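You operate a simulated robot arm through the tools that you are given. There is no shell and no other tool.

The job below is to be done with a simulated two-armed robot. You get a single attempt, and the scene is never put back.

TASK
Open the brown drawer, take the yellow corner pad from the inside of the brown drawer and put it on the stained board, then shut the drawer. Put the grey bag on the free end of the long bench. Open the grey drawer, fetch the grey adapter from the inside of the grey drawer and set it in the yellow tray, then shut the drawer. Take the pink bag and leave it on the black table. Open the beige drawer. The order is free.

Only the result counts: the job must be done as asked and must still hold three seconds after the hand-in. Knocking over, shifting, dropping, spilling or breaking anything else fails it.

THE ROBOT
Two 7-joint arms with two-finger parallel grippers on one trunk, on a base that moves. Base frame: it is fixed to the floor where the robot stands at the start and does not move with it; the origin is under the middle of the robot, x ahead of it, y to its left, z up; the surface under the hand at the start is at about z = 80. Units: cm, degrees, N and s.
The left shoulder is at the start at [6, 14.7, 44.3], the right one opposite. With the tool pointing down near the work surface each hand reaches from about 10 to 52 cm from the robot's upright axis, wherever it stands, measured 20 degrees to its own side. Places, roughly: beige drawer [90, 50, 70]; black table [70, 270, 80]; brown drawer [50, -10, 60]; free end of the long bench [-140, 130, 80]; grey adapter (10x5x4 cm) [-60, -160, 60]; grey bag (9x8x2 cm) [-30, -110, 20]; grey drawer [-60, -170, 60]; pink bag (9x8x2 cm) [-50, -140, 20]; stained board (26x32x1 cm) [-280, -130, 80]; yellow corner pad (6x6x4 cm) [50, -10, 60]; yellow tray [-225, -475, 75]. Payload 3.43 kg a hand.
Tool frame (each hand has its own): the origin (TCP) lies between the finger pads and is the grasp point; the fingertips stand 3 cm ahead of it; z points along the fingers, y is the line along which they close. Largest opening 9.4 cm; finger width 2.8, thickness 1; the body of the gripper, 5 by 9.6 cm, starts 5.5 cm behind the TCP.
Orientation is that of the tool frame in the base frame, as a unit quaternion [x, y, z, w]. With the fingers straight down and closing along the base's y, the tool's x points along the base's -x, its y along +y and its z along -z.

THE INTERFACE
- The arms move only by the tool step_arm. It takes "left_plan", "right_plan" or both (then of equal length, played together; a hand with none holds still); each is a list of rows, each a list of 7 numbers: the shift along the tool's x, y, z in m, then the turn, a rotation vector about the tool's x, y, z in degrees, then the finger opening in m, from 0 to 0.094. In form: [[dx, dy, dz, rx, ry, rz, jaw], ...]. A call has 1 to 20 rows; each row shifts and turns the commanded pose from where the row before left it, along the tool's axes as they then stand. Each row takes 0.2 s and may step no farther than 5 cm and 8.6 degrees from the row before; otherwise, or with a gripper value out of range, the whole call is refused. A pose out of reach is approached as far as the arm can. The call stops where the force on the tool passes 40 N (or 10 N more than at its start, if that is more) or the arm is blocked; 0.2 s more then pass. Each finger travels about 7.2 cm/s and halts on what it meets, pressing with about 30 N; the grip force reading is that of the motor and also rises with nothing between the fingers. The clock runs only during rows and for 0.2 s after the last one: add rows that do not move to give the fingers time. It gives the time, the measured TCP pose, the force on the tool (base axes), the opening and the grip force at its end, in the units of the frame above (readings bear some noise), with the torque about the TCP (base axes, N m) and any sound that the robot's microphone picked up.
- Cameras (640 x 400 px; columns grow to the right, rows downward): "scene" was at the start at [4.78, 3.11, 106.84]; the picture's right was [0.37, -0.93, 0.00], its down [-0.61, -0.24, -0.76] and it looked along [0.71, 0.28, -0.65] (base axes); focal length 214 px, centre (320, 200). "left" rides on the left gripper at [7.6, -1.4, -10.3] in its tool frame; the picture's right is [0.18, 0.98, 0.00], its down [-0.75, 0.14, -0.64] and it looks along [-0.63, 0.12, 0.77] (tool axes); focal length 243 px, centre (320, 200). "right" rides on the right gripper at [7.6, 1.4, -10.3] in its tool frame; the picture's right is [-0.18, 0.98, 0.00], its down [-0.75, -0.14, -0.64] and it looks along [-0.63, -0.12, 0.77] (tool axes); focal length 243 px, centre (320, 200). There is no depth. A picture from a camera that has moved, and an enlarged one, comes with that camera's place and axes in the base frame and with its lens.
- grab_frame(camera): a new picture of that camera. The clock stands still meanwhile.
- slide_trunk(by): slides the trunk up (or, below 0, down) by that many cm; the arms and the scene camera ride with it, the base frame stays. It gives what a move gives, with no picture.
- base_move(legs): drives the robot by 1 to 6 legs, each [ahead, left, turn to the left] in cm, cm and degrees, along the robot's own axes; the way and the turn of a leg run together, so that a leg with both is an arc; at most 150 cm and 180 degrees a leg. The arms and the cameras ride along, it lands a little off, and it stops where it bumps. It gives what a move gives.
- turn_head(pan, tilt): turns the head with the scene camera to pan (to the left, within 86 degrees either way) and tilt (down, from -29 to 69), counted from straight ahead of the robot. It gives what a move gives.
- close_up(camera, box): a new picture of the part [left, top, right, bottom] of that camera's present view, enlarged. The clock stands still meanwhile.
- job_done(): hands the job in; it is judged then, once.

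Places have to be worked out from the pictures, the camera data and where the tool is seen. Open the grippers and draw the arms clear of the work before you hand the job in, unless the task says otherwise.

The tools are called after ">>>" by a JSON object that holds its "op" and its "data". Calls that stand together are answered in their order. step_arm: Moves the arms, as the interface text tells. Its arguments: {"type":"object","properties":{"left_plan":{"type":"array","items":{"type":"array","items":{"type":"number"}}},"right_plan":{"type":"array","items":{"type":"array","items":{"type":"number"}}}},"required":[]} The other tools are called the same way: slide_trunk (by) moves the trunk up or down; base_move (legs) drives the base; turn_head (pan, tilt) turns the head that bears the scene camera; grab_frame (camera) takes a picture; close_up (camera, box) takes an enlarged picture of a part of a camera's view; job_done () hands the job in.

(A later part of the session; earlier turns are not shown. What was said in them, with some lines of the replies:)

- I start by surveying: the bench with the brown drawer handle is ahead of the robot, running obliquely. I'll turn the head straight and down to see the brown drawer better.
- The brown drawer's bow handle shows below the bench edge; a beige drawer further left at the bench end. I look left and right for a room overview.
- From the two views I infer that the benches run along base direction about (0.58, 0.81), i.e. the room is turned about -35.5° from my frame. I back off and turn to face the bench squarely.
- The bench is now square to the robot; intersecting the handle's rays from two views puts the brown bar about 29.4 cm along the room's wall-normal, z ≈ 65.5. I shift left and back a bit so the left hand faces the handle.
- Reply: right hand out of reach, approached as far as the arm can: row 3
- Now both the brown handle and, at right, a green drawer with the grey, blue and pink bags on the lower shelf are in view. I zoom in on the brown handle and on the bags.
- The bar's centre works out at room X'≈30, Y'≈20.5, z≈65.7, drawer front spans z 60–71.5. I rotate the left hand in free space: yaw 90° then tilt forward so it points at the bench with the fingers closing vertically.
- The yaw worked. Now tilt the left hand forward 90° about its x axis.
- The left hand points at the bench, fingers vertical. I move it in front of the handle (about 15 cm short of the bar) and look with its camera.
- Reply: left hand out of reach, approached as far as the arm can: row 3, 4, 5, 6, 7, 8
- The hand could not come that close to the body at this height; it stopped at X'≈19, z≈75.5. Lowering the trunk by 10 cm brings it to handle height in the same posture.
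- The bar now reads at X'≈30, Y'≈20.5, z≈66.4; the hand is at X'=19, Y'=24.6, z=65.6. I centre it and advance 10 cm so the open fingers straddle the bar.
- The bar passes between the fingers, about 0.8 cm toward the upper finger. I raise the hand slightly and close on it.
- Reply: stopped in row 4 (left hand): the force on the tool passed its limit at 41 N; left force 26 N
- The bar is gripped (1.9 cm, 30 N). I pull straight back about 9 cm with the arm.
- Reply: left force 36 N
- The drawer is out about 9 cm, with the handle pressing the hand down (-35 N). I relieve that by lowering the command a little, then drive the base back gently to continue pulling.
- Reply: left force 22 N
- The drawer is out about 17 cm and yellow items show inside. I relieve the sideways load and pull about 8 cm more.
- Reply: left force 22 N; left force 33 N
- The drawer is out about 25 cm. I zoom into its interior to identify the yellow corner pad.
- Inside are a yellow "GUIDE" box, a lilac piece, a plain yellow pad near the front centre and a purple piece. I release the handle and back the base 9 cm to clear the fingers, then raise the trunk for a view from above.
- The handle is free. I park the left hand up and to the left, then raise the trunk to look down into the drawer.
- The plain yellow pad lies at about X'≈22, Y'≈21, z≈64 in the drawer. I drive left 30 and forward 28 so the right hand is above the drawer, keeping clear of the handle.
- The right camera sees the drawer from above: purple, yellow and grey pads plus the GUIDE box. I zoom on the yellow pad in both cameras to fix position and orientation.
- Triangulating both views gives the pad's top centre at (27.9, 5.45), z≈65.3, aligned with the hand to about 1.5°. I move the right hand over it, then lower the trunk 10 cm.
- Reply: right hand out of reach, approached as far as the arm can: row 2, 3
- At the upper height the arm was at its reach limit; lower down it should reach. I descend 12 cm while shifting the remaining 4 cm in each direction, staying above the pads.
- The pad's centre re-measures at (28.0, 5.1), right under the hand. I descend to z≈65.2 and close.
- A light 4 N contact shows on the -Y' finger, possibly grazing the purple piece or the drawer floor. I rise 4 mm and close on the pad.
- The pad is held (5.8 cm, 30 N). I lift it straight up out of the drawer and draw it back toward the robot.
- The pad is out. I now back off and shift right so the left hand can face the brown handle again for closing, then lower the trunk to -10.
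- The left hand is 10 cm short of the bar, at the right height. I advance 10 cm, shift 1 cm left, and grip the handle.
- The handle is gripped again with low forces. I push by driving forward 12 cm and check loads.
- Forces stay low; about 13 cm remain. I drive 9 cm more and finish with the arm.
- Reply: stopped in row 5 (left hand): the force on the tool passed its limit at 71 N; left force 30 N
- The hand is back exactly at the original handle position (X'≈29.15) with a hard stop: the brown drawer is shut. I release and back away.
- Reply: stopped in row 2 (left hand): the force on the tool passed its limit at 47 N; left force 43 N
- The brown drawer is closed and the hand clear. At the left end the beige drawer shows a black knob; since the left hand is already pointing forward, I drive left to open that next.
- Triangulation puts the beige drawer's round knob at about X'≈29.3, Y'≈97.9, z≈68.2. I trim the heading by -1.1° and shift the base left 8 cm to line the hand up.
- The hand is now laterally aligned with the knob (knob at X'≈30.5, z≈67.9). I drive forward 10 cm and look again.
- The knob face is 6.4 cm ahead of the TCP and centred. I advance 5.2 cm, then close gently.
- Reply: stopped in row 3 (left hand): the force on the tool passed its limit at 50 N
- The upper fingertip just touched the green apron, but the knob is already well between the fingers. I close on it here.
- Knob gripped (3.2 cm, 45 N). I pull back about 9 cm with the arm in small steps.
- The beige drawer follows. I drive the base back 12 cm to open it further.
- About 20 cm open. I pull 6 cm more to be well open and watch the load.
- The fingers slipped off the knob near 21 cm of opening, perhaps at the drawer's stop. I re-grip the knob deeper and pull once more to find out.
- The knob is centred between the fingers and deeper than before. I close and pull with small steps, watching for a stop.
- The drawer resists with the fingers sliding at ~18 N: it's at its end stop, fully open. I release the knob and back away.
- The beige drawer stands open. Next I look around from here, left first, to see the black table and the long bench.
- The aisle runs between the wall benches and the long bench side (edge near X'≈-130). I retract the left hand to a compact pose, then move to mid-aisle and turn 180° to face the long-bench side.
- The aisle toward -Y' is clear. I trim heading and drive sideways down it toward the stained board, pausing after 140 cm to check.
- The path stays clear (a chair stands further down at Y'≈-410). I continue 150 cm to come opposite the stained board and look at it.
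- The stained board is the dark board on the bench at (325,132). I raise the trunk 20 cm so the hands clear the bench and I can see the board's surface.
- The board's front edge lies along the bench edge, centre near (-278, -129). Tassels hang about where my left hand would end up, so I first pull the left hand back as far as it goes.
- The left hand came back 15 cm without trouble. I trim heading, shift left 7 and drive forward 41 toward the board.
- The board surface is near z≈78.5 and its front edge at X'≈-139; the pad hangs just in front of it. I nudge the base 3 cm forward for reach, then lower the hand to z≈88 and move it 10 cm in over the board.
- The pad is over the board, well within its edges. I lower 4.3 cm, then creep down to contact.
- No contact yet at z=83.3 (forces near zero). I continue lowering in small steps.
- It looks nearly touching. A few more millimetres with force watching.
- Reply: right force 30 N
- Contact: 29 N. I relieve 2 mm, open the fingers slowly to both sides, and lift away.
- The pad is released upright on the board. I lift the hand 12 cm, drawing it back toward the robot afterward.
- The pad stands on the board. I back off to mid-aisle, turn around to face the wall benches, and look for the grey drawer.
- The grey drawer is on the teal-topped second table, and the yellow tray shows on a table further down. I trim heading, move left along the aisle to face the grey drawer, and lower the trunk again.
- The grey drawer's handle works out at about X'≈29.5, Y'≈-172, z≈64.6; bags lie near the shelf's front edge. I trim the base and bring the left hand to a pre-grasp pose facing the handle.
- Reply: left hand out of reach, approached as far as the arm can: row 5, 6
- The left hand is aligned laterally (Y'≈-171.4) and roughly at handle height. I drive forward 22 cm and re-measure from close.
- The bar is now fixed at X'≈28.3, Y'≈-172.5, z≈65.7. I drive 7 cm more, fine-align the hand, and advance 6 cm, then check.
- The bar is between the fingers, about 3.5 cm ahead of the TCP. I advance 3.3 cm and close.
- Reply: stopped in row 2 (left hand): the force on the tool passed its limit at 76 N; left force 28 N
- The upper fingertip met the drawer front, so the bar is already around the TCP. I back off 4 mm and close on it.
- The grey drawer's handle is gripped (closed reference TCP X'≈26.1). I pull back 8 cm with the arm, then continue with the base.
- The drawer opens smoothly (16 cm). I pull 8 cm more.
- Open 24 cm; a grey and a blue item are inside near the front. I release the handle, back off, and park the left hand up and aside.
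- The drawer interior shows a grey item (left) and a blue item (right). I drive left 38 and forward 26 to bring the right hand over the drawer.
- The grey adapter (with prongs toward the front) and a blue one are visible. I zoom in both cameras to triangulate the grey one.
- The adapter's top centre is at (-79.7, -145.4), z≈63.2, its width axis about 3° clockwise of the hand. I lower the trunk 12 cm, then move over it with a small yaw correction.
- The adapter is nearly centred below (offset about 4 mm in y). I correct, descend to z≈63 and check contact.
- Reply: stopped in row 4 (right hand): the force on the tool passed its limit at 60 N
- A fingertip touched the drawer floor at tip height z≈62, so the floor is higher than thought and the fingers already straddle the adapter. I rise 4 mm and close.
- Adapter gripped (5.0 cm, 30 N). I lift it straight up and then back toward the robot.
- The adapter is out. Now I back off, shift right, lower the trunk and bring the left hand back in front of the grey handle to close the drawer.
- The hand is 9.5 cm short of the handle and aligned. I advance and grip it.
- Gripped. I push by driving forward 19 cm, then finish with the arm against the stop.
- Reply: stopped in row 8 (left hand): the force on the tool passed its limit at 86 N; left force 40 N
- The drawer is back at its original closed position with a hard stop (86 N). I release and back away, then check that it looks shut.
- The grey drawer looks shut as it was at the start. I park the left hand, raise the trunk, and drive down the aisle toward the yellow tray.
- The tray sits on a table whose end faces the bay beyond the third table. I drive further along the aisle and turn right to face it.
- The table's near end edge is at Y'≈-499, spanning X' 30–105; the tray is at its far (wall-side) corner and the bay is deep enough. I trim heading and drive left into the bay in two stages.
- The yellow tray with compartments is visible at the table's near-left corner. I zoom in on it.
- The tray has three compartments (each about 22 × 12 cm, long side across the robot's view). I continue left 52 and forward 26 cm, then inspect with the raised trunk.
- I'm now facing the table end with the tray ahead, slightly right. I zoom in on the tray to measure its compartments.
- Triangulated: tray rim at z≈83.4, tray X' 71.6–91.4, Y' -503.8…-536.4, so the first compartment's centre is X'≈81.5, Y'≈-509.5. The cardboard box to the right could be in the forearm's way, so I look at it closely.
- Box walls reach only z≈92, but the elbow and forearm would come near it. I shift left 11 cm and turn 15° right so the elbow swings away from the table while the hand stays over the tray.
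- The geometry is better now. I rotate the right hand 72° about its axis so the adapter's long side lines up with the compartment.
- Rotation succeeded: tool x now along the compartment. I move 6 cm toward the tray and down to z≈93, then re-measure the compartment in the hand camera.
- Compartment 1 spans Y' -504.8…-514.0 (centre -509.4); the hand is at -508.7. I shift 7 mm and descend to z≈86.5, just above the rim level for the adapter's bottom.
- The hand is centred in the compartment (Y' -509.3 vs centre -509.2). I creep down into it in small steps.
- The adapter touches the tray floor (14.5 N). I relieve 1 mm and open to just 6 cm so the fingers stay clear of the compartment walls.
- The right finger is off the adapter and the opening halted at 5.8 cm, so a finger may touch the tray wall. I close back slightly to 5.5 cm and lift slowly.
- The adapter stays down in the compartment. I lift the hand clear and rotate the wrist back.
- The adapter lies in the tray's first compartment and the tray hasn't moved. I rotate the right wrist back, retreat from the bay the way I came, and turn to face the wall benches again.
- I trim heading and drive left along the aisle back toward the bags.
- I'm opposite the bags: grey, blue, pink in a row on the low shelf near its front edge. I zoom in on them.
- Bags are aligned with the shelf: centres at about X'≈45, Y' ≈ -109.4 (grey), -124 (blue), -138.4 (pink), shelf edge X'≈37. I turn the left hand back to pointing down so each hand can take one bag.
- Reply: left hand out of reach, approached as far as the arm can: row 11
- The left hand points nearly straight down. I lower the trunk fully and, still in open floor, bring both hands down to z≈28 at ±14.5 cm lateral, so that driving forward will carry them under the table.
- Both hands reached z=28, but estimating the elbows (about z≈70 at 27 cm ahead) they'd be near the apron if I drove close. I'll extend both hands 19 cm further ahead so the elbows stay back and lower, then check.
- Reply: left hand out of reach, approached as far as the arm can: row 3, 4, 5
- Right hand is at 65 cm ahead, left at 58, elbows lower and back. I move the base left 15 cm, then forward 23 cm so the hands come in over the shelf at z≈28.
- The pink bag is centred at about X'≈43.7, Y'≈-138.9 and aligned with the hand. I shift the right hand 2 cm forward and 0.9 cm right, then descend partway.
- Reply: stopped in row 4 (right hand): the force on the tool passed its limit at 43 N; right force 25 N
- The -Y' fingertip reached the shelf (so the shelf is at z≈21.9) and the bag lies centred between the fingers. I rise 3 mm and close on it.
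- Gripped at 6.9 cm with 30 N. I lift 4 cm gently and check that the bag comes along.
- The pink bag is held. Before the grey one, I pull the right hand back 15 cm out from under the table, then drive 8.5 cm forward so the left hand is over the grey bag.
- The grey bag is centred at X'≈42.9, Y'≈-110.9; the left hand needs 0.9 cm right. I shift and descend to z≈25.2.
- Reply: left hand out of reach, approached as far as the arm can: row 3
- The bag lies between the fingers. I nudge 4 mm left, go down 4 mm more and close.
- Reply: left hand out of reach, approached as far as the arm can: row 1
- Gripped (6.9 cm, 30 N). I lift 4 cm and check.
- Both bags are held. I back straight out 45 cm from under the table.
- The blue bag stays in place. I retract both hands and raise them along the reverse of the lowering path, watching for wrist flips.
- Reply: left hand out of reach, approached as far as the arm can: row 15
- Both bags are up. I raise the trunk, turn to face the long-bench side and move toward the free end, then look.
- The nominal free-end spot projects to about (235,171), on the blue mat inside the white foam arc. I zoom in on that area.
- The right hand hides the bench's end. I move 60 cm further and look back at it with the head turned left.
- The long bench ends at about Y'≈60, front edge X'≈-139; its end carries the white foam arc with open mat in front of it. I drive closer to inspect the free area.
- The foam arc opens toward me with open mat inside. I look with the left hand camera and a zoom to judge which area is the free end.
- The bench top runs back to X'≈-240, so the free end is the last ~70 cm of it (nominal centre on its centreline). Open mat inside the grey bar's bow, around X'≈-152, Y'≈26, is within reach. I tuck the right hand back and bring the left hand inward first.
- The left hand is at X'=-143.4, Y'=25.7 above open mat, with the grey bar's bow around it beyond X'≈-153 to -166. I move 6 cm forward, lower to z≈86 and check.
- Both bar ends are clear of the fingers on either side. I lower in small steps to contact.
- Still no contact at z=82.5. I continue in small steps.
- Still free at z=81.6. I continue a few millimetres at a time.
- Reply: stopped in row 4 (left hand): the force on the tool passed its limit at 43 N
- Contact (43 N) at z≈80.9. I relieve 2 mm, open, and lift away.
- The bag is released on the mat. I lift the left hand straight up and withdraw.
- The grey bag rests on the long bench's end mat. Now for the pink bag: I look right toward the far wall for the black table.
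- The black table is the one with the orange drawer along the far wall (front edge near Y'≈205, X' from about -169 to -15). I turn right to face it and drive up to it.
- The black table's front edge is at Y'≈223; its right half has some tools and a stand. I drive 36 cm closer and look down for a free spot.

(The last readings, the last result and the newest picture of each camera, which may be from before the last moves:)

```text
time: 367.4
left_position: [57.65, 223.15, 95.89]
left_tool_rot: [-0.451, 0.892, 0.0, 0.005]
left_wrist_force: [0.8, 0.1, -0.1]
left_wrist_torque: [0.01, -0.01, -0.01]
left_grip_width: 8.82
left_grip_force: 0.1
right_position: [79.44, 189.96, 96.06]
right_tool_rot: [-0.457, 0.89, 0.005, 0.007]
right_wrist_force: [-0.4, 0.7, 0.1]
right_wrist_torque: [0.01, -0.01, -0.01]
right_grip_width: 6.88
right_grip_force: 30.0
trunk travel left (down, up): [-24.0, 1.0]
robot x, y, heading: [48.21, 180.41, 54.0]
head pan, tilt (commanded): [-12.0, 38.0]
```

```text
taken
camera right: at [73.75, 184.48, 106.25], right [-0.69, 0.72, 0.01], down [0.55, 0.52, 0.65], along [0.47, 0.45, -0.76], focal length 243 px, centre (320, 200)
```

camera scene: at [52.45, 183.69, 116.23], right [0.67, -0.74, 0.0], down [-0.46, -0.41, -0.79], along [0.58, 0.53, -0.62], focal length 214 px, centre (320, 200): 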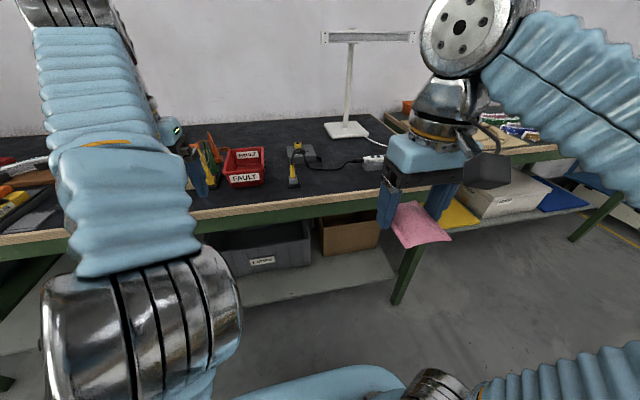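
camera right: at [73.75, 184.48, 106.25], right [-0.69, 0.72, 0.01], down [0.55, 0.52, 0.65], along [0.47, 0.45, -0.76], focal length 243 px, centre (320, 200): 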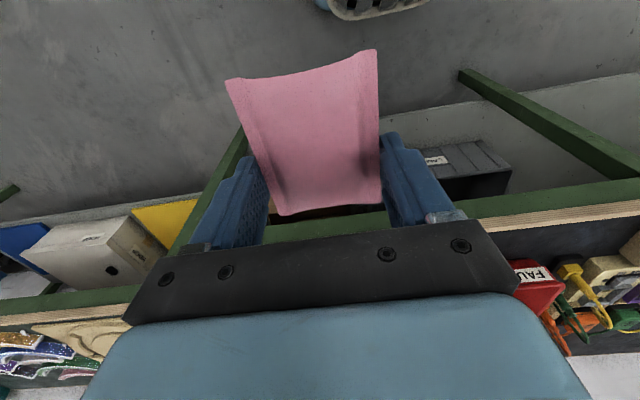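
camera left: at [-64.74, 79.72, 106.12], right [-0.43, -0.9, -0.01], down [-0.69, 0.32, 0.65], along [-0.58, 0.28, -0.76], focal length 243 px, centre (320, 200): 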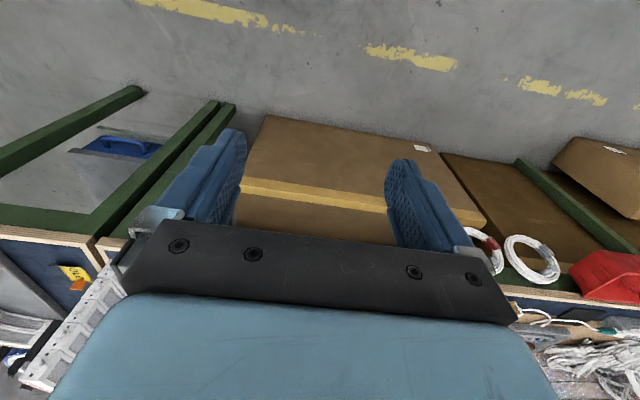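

There appears to be free black surface at the front right, below the cable. I zoom in there.

>>> {"op": "close_up", "data": {"camera": "scene", "box": [190, 110, 430, 230]}}

```text
2.67 times, centred on (310, 170) of scene
camera zoom: at [52.45, 183.69, 116.23], right [0.67, -0.74, 0.0], down [-0.46, -0.41, -0.79], along [0.58, 0.53, -0.62], focal length 572 px, centre (347, 280)
```

zoom: 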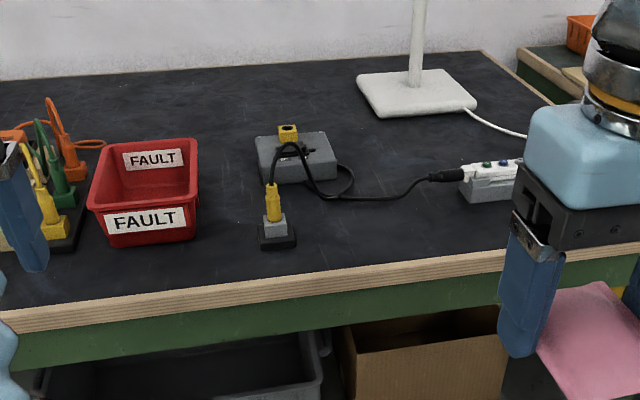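

Free black surface lies at X'≈-56…-36, Y'≈229…241 (front right, before the cable). The pink bag is already laterally aligned (X'≈-45.7). I retract the left hand, then drive 14 cm forward.

>>> {"op": "step_arm", "data": {"left_plan": [[0.04, 0, 0, 0, 0, 0, 0.088], [0.04, 0, 0, 0, 0, 0, 0.088], [0.04, 0.01, 0, 0, 0, 0, 0.088], [0.04, 0.02, 0, 0, 0, 0, 0.088]]}}

>>> {"op": "base_move", "data": {"legs": [[14, 0, 0.4]]}}

>>> {"op": "turn_head", "data": {"pan": -20, "tilt": 45}}

>>> {"op": "grab_frame", "data": {"camera": "scene"}}

```text
time: 368.4
left_position: [45.38, 212.28, 95.56]
left_tool_rot: [-0.458, 0.889, -0.004, 0.004]
left_wrist_force: [-0.4, 0.5, -0.1]
left_wrist_torque: [-0.07, 0.02, 0.0]
left_grip_width: 8.76
left_grip_force: 0.2
right_position: [79.51, 190.05, 96.04]
right_tool_rot: [-0.456, 0.89, 0.004, 0.007]
right_wrist_force: [0.0, 0.5, -1.0]
right_wrist_torque: [0.0, 0.0, 0.02]
right_grip_width: 6.87
right_grip_force: 30.0
trunk travel left (down, up): [-24.0, 1.0]
robot x, y, heading: [48.01, 179.91, 54.4]
head pan, tilt (commanded): [-12.0, 38.0]
```

```text
time: 369.7
left_position: [53.36, 223.5, 95.58]
left_tool_rot: [-0.459, 0.889, -0.004, 0.004]
left_wrist_force: [0.7, 0.5, 0.2]
left_wrist_torque: [-0.01, 0.01, -0.02]
left_grip_width: 8.82
left_grip_force: 0.1
right_position: [87.33, 201.46, 96.17]
right_tool_rot: [-0.459, 0.888, 0.005, 0.008]
right_wrist_force: [0.1, 0.1, 0.1]
right_wrist_torque: [-0.03, 0.01, -0.01]
right_grip_width: 6.88
right_grip_force: 29.8
trunk travel left (down, up): [-24.0, 1.0]
robot x, y, heading: [55.86, 191.74, 54.7]
head pan, tilt (commanded): [-12.0, 38.0]
```

```text
time: 370.4
left_position: [53.34, 223.49, 95.6]
left_tool_rot: [-0.458, 0.889, -0.004, 0.004]
left_wrist_force: [-0.7, -0.7, 0.4]
left_wrist_torque: [0.01, 0.01, 0.01]
left_grip_width: 8.81
left_grip_force: 0.1
right_position: [87.38, 201.44, 95.96]
right_tool_rot: [-0.459, 0.888, 0.005, 0.007]
right_wrist_force: [-0.4, -0.7, 0.0]
right_wrist_torque: [0.02, -0.01, 0.03]
right_grip_width: 6.89
right_grip_force: 29.9
trunk travel left (down, up): [-24.0, 1.0]
robot x, y, heading: [56.38, 191.56, 54.6]
head pan, tilt (commanded): [-20.0, 45.0]
```

```text
taken
camera scene: at [60.8, 193.72, 115.21], right [0.57, -0.82, 0.0], down [-0.58, -0.4, -0.71], along [0.58, 0.4, -0.71], focal length 214 px, centre (320, 200)
```

scene: 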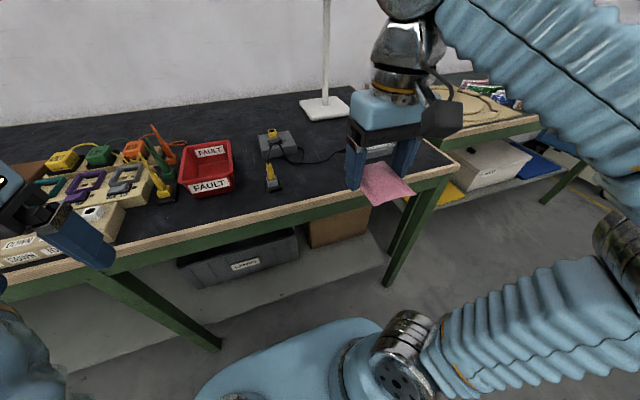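

The hand is in front of the free spot. I lower to z≈90 while moving 20 cm forward over the table, then check the picture.

>>> {"op": "step_arm", "data": {"right_plan": [[-0.03, 0, 0.02, 0, 0, 0, 0.05], [-0.035, 0, 0.02, 0, 0, 0, 0.05], [-0.035, 0, 0.015, 0, 0, 0, 0.05], [-0.04, 0, 0, 0, 0, 0, 0.05], [-0.04, 0, 0, 0, 0, 0, 0.05], [-0.02, 0, 0, 0, 0, 0, 0.05], [0, 0, 0, 0, 0, 0, 0.05]]}}

>>> {"op": "grab_frame", "data": {"camera": "right"}}

>>> {"op": "grab_frame", "data": {"camera": "scene"}}

```text
time: 372.0
left_position: [53.19, 223.51, 95.59]
left_tool_rot: [-0.458, 0.889, -0.005, 0.005]
left_wrist_force: [0.0, -0.1, 0.0]
left_wrist_torque: [0.01, -0.03, 0.01]
left_grip_width: 8.81
left_grip_force: 0.2
right_position: [98.96, 217.94, 90.94]
right_tool_rot: [-0.459, 0.889, 0.004, 0.008]
right_wrist_force: [0.4, -0.1, 0.0]
right_wrist_torque: [0.0, 0.03, 0.01]
right_grip_width: 6.85
right_grip_force: 29.6
trunk travel left (down, up): [-24.0, 1.0]
robot x, y, heading: [56.11, 191.74, 54.5]
head pan, tilt (commanded): [-20.0, 45.0]
```

```text
taken
camera right: at [93.31, 212.33, 101.13], right [-0.7, 0.72, 0.01], down [0.55, 0.52, 0.65], along [0.47, 0.46, -0.76], focal length 243 px, centre (320, 200)
```

right: 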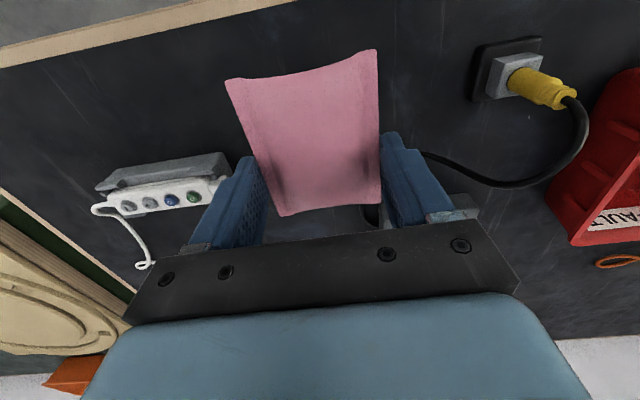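

```text
taken
camera scene: at [60.81, 193.73, 115.2], right [0.57, -0.82, 0.0], down [-0.58, -0.4, -0.71], along [0.58, 0.4, -0.71], focal length 214 px, centre (320, 200)
```

scene: 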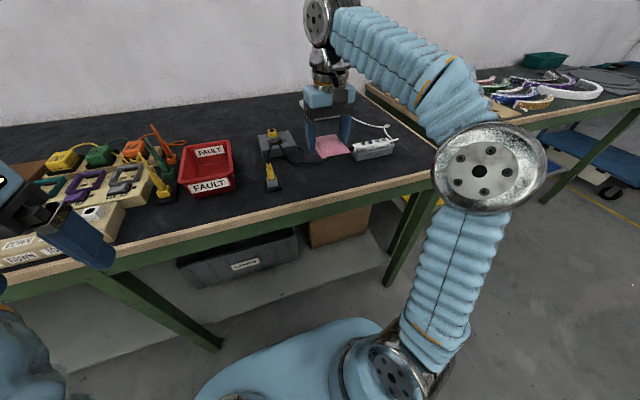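

The bag is over clear surface: cable at Y'≈242, power strip at X'>-37, plug at X'<-57. I move 1 cm further in and lower to z≈85.5.

>>> {"op": "step_arm", "data": {"right_plan": [[-0.01, 0, 0.015, 0, 0, 0, 0.05], [0, 0, 0.02, 0, 0, 0, 0.05], [0, 0, 0.018, 0, 0, 0, 0.05], [0, 0, 0, 0, 0, 0, 0.05]]}}

>>> {"op": "grab_frame", "data": {"camera": "right"}}

```text
time: 373.0
left_position: [53.24, 223.49, 95.67]
left_tool_rot: [-0.459, 0.889, -0.004, 0.005]
left_wrist_force: [0.1, 0.5, 0.6]
left_wrist_torque: [0.01, 0.02, 0.0]
left_grip_width: 8.8
left_grip_force: 0.0
right_position: [99.67, 218.73, 85.45]
right_tool_rot: [-0.459, 0.889, 0.004, 0.007]
right_wrist_force: [-0.6, -0.1, -0.5]
right_wrist_torque: [0.03, -0.01, 0.02]
right_grip_width: 6.89
right_grip_force: 29.6
trunk travel left (down, up): [-24.0, 1.0]
robot x, y, heading: [55.6, 191.46, 54.6]
head pan, tilt (commanded): [-20.0, 45.0]
```

```text
taken
camera right: at [94.02, 213.16, 95.75], right [-0.69, 0.72, 0.01], down [0.55, 0.52, 0.65], along [0.47, 0.46, -0.76], focal length 243 px, centre (320, 200)
```

right: 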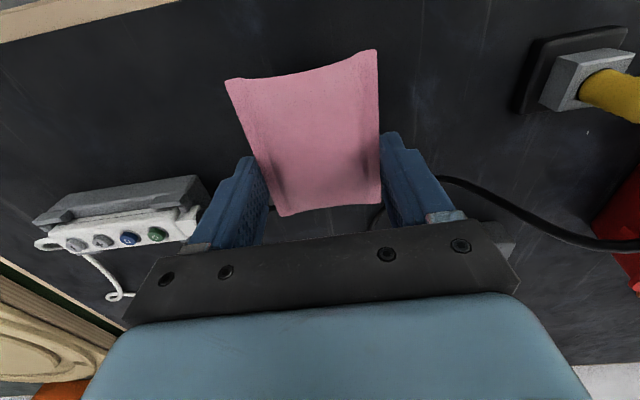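

Clear of the cable by several centimetres. I creep down to contact.

>>> {"op": "step_arm", "data": {"right_plan": [[0, 0, 0.01, 0, 0, 0, 0.05], [0, 0, 0.008, 0, 0, 0, 0.05], [0, 0, 0.005, 0, 0, 0, 0.05], [0, 0, 0, 0, 0, 0, 0.05]]}}

```text
time: 374.0
left_position: [53.34, 223.57, 95.65]
left_tool_rot: [-0.458, 0.889, -0.004, 0.005]
left_wrist_force: [0.3, 0.0, -0.3]
left_wrist_torque: [-0.03, -0.01, 0.0]
left_grip_width: 8.8
left_grip_force: 0.1
right_position: [99.67, 218.82, 83.39]
right_tool_rot: [-0.459, 0.889, 0.005, 0.007]
right_wrist_force: [0.4, -0.2, -0.5]
right_wrist_torque: [0.02, -0.01, 0.04]
right_grip_width: 6.88
right_grip_force: 29.7
trunk travel left (down, up): [-24.0, 1.0]
robot x, y, heading: [55.66, 191.73, 54.9]
head pan, tilt (commanded): [-20.0, 45.0]
```

>>> {"op": "step_arm", "data": {"right_plan": [[0, 0, 0.004, 0, 0, 0, 0.05], [0, 0, 0.003, 0, 0, 0, 0.05], [0, 0, 0.003, 0, 0, 0, 0.05], [0, 0, 0, 0, 0, 0, 0.05]]}}

```text
time: 374.8
left_position: [53.26, 223.47, 95.59]
left_tool_rot: [-0.458, 0.889, -0.004, 0.005]
left_wrist_force: [-0.7, 0.4, 0.3]
left_wrist_torque: [0.05, -0.02, 0.03]
left_grip_width: 8.77
left_grip_force: 0.0
right_position: [99.6, 218.75, 83.14]
right_tool_rot: [-0.459, 0.888, 0.008, 0.013]
right_wrist_force: [-0.9, -4.4, 18.7]
right_wrist_torque: [-0.82, 0.08, -0.12]
right_grip_width: 6.89
right_grip_force: 29.9
trunk travel left (down, up): [-24.0, 1.0]
robot x, y, heading: [55.93, 191.61, 54.5]
head pan, tilt (commanded): [-20.0, 45.0]
stopped in row 3 (right hand): the force on the tool passed its limit at 45 N (the readings are from after the stop); the commanded pose is now the measured one
```

Contact (45 N, at the bag's near edge). I relieve 2 mm, open and lift away.

>>> {"op": "step_arm", "data": {"right_plan": [[0, 0, -0.002, 0, 0, 0, 0.05], [0, 0, 0, 0, 0, 0, 0.072], [0, 0, 0, 0, 0, 0, 0.082], [0, 0, 0, 0, 0, 0, 0.088], [0, 0, 0, 0, 0, 0, 0.088]]}}

>>> {"op": "grab_frame", "data": {"camera": "right"}}

```text
time: 375.9
left_position: [53.37, 223.51, 95.66]
left_tool_rot: [-0.458, 0.889, -0.004, 0.004]
left_wrist_force: [-0.6, -1.0, -0.3]
left_wrist_torque: [0.03, 0.0, -0.01]
left_grip_width: 8.82
left_grip_force: 0.1
right_position: [99.56, 218.79, 82.95]
right_tool_rot: [-0.459, 0.888, 0.007, 0.012]
right_wrist_force: [-3.3, 2.9, 6.5]
right_wrist_torque: [-0.14, -0.09, 0.0]
right_grip_width: 8.53
right_grip_force: 0.0
trunk travel left (down, up): [-24.0, 1.0]
robot x, y, heading: [55.83, 191.43, 54.5]
head pan, tilt (commanded): [-20.0, 45.0]
```

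```text
taken
camera right: at [93.91, 213.21, 93.15], right [-0.7, 0.72, 0.01], down [0.54, 0.52, 0.66], along [0.47, 0.46, -0.75], focal length 243 px, centre (320, 200)
```

right: 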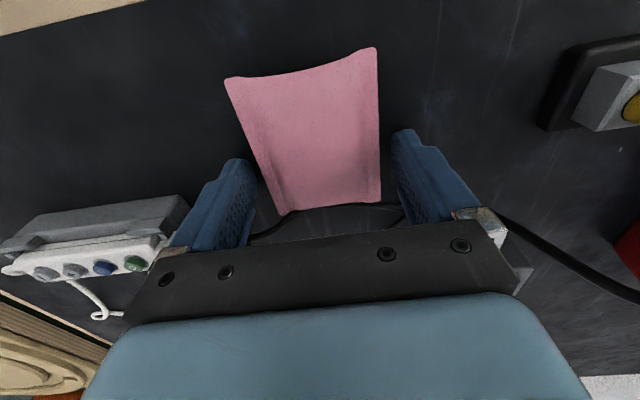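

The bag is free. I lift straight up without opening further.

>>> {"op": "step_arm", "data": {"right_plan": [[0, 0, -0.01, 0, 0, 0, 0.084], [0, 0, -0.02, 0, 0, 0, 0.084], [0, 0, -0.03, 0, 0, 0, 0.084], [0, 0, -0.03, 0, 0, 0, 0.084], [0, 0, -0.02, 0, 0, 0, 0.084]]}}

>>> {"op": "grab_frame", "data": {"camera": "right"}}

>>> {"op": "grab_frame", "data": {"camera": "scene"}}

```text
time: 377.1
left_position: [53.26, 223.5, 95.56]
left_tool_rot: [-0.459, 0.889, -0.005, 0.004]
left_wrist_force: [-0.8, 0.1, 0.3]
left_wrist_torque: [0.02, -0.01, -0.02]
left_grip_width: 8.81
left_grip_force: 0.0
right_position: [99.71, 218.5, 94.15]
right_tool_rot: [-0.46, 0.888, 0.007, 0.01]
right_wrist_force: [-0.3, 0.1, 0.0]
right_wrist_torque: [-0.02, 0.04, -0.02]
right_grip_width: 8.36
right_grip_force: 0.1
trunk travel left (down, up): [-24.0, 1.0]
robot x, y, heading: [55.74, 191.54, 54.9]
head pan, tilt (commanded): [-20.0, 45.0]
```

```text
taken
camera right: at [93.96, 212.89, 104.21], right [-0.7, 0.72, 0.01], down [0.54, 0.52, 0.66], along [0.47, 0.46, -0.75], focal length 243 px, centre (320, 200)
```

right: 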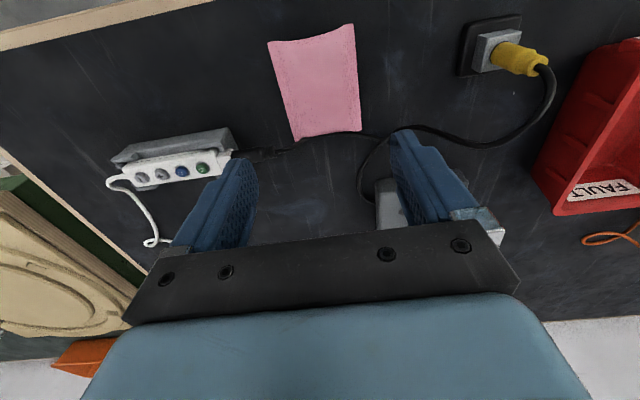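

```text
taken
camera scene: at [60.8, 193.72, 115.2], right [0.57, -0.82, 0.0], down [-0.58, -0.4, -0.71], along [0.58, 0.4, -0.71], focal length 214 px, centre (320, 200)
```

scene: 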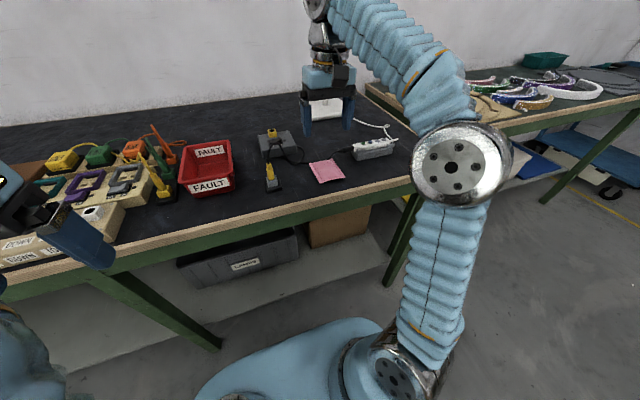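

The pink bag lies on the black table's front right, nothing else disturbed. I withdraw the right hand, back off, and verify the drawers.

>>> {"op": "step_arm", "data": {"right_plan": [[0.04, 0, 0, 0, 0, 0, 0.084], [0.04, 0, 0, 0, 0, 0, 0.084], [0.04, 0, 0, 0, 0, 0, 0.084], [0.04, 0, 0, 0, 0, 0, 0.084]]}}

>>> {"op": "base_move", "data": {"legs": [[-60, 0, 0]]}}

>>> {"op": "grab_frame", "data": {"camera": "scene"}}

>>> {"op": "turn_head", "data": {"pan": -80, "tilt": 22}}

>>> {"op": "grab_frame", "data": {"camera": "scene"}}

```text
time: 378.1
left_position: [53.29, 223.53, 95.71]
left_tool_rot: [-0.458, 0.889, -0.004, 0.004]
left_wrist_force: [0.0, 1.2, 0.0]
left_wrist_torque: [0.0, -0.01, 0.01]
left_grip_width: 8.81
left_grip_force: 0.0
right_position: [90.24, 205.5, 93.76]
right_tool_rot: [-0.459, 0.888, 0.007, 0.01]
right_wrist_force: [-0.7, -0.7, 0.6]
right_wrist_torque: [-0.07, 0.0, -0.01]
right_grip_width: 8.38
right_grip_force: 0.0
trunk travel left (down, up): [-24.0, 1.0]
robot x, y, heading: [56.15, 191.81, 54.6]
head pan, tilt (commanded): [-20.0, 45.0]
```

```text
time: 381.5
left_position: [18.75, 174.59, 95.52]
left_tool_rot: [-0.462, 0.887, -0.004, 0.004]
left_wrist_force: [-0.2, 0.2, -0.1]
left_wrist_torque: [-0.05, -0.01, 0.01]
left_grip_width: 8.81
left_grip_force: 0.1
right_position: [55.79, 156.95, 93.82]
right_tool_rot: [-0.461, 0.887, 0.008, 0.011]
right_wrist_force: [-1.0, 0.4, -0.5]
right_wrist_torque: [0.0, -0.01, 0.01]
right_grip_width: 8.39
right_grip_force: 0.0
trunk travel left (down, up): [-24.0, 1.0]
robot x, y, heading: [21.55, 142.99, 54.8]
head pan, tilt (commanded): [-20.0, 45.0]
```

```text
taken
camera scene: at [26.41, 145.0, 115.2], right [0.57, -0.82, 0.0], down [-0.58, -0.41, -0.71], along [0.58, 0.41, -0.71], focal length 214 px, centre (320, 200)
```

scene: 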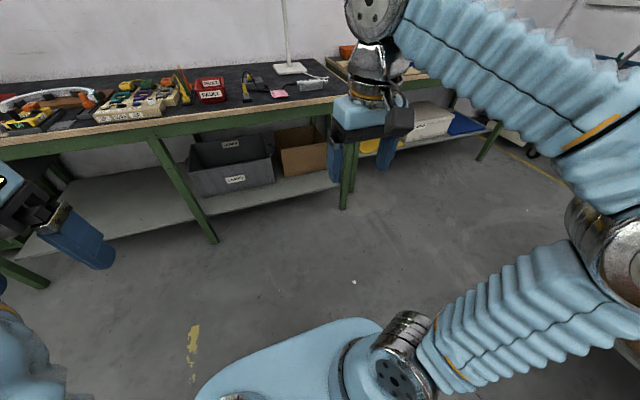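

```text
time: 382.8
left_position: [18.68, 174.67, 95.57]
left_tool_rot: [-0.462, 0.887, -0.004, 0.005]
left_wrist_force: [0.2, 0.3, 0.1]
left_wrist_torque: [0.03, 0.02, -0.01]
left_grip_width: 8.81
left_grip_force: 0.0
right_position: [55.75, 157.04, 93.62]
right_tool_rot: [-0.462, 0.887, 0.007, 0.011]
right_wrist_force: [0.3, -0.1, 0.6]
right_wrist_torque: [-0.03, 0.0, 0.02]
right_grip_width: 8.38
right_grip_force: 0.1
trunk travel left (down, up): [-24.0, 1.0]
robot x, y, heading: [21.27, 142.82, 55.0]
head pan, tilt (commanded): [-80.0, 22.0]
```

```text
taken
camera scene: at [28.16, 136.41, 118.74], right [-0.42, -0.91, 0.0], down [-0.34, 0.16, -0.93], along [0.84, -0.39, -0.37], focal length 214 px, centre (320, 200)
```

scene: 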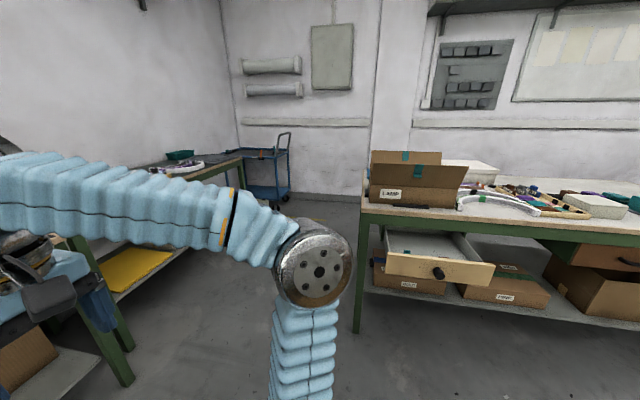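

Beige stays open. I make one last check pass past the brown and grey drawers before handing in.

>>> {"op": "base_move", "data": {"legs": [[0, 0, -90], [0, -150, 0]]}}

>>> {"op": "turn_head", "data": {"pan": 15, "tilt": 28}}

>>> {"op": "grab_frame", "data": {"camera": "scene"}}

>>> {"op": "turn_head", "data": {"pan": -60, "tilt": 25}}

>>> {"op": "grab_frame", "data": {"camera": "scene"}}

```text
time: 394.0
left_position: [-30.53, 23.26, 95.62]
left_tool_rot: [0.292, 0.956, -0.006, 0.0]
left_wrist_force: [0.5, 0.1, -0.2]
left_wrist_torque: [0.0, 0.0, -0.03]
left_grip_width: 8.79
left_grip_force: 0.0
right_position: [-47.63, -14.12, 93.74]
right_tool_rot: [0.291, 0.957, -0.001, 0.014]
right_wrist_force: [0.0, -0.4, -0.2]
right_wrist_torque: [0.01, 0.02, 0.0]
right_grip_width: 8.4
right_grip_force: 0.2
trunk travel left (down, up): [-24.0, 1.0]
robot x, y, heading: [-62.04, 19.89, -34.0]
head pan, tilt (commanded): [-80.0, 22.0]
```

```text
time: 395.7
left_position: [-30.59, 23.39, 95.69]
left_tool_rot: [0.292, 0.956, -0.006, 0.0]
left_wrist_force: [-0.9, 0.7, -0.2]
left_wrist_torque: [-0.01, -0.01, -0.02]
left_grip_width: 8.8
left_grip_force: 0.1
right_position: [-47.62, -14.17, 93.87]
right_tool_rot: [0.291, 0.957, -0.002, 0.013]
right_wrist_force: [0.2, 0.7, 0.3]
right_wrist_torque: [0.02, 0.01, 0.01]
right_grip_width: 8.41
right_grip_force: 0.0
trunk travel left (down, up): [-24.0, 1.0]
robot x, y, heading: [-62.16, 19.53, -34.0]
head pan, tilt (commanded): [15.0, 28.0]
```

```text
taken
camera scene: at [-56.43, 18.49, 117.78], right [-0.32, -0.95, 0.0], down [-0.44, 0.15, -0.88], along [0.84, -0.29, -0.47], focal length 214 px, centre (320, 200)
```

scene: 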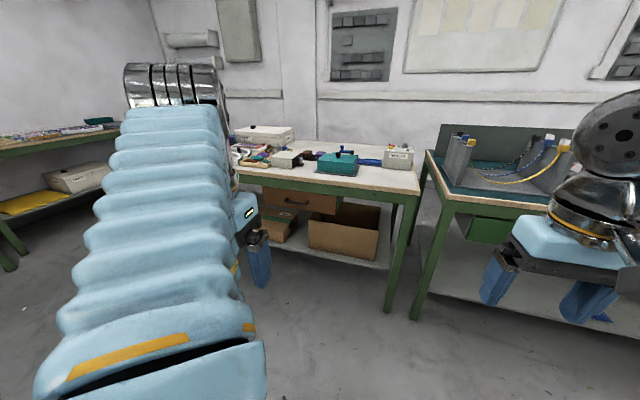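

```text
time: 397.2
left_position: [-30.44, 23.36, 95.57]
left_tool_rot: [0.292, 0.956, -0.007, 0.0]
left_wrist_force: [-0.3, 0.4, 0.9]
left_wrist_torque: [-0.02, 0.01, 0.01]
left_grip_width: 8.79
left_grip_force: 0.1
right_position: [-47.6, -14.06, 93.85]
right_tool_rot: [0.291, 0.957, -0.002, 0.013]
right_wrist_force: [-0.1, 0.2, 0.5]
right_wrist_torque: [0.01, 0.01, 0.0]
right_grip_width: 8.41
right_grip_force: 0.2
trunk travel left (down, up): [-24.0, 1.0]
robot x, y, heading: [-62.28, 19.38, -34.0]
head pan, tilt (commanded): [-60.0, 25.0]
```

```text
taken
camera scene: at [-65.68, 12.26, 118.26], right [-1.0, 0.07, 0.0], down [0.03, 0.42, -0.91], along [-0.06, -0.9, -0.42], focal length 214 px, centre (320, 200)
```

scene: 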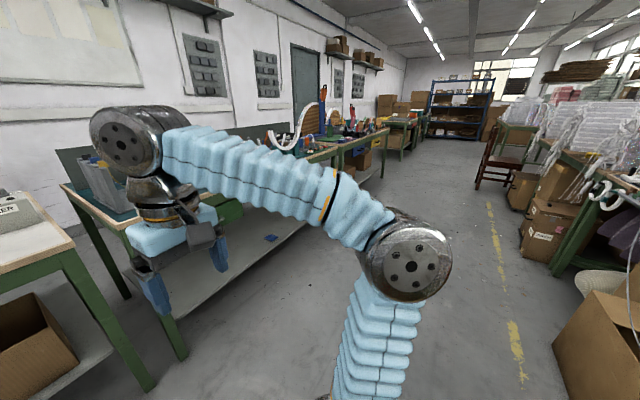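

Brown drawer is shut, beige open, the grey drawer was seen shut after release; pad, adapter and both bags were placed and seen resting. Both grippers are open and the arms are clear in mid-aisle, so I hand the job in.

>>> {"op": "job_done", "data": {}}

```text
The job is handed in.
```

I did every step and handed the job in. The tool only confirmed that it was received, so I don't know how it was judged.

| Item | Where it ended up |
|---|---|
| Yellow corner pad | On the stained board |
| Brown drawer | Shut; it still looked shut in the last pass |
| Grey adapter | In the first compartment of the yellow tray |
| Grey drawer | Shut; last seen shut when I went back for the bags, hidden from view in the final pass |
| Beige drawer | Open about 21 cm, at its stop |
| Pink bag | On the black table, front right, clear of the cable |
| Grey bag | On the mat at the end of the long bench |

**Grey bag position:** this is the result I'm least sure of. The middle of the bench's free end was out of reach behind a white foam arc. I put the bag on the open mat near the front edge, about 40 cm short of the given spot. It should count only if "free end" covers the full depth of the bench.

**Bumps along the way:**
- A finger pressed the green frame of the first bench at about 50 N while I was gripping the beige drawer knob.
- A finger pressed the floor of the grey drawer at about 60 N.
- A finger pressed the low shelf at about 43 N while I was picking up the pink bag.
- A finger may have grazed the purple piece in the brown drawer at about 4 N.

None of these visibly moved or damaged anything.

Both grippers were open and the arms clear of the work when I handed in.
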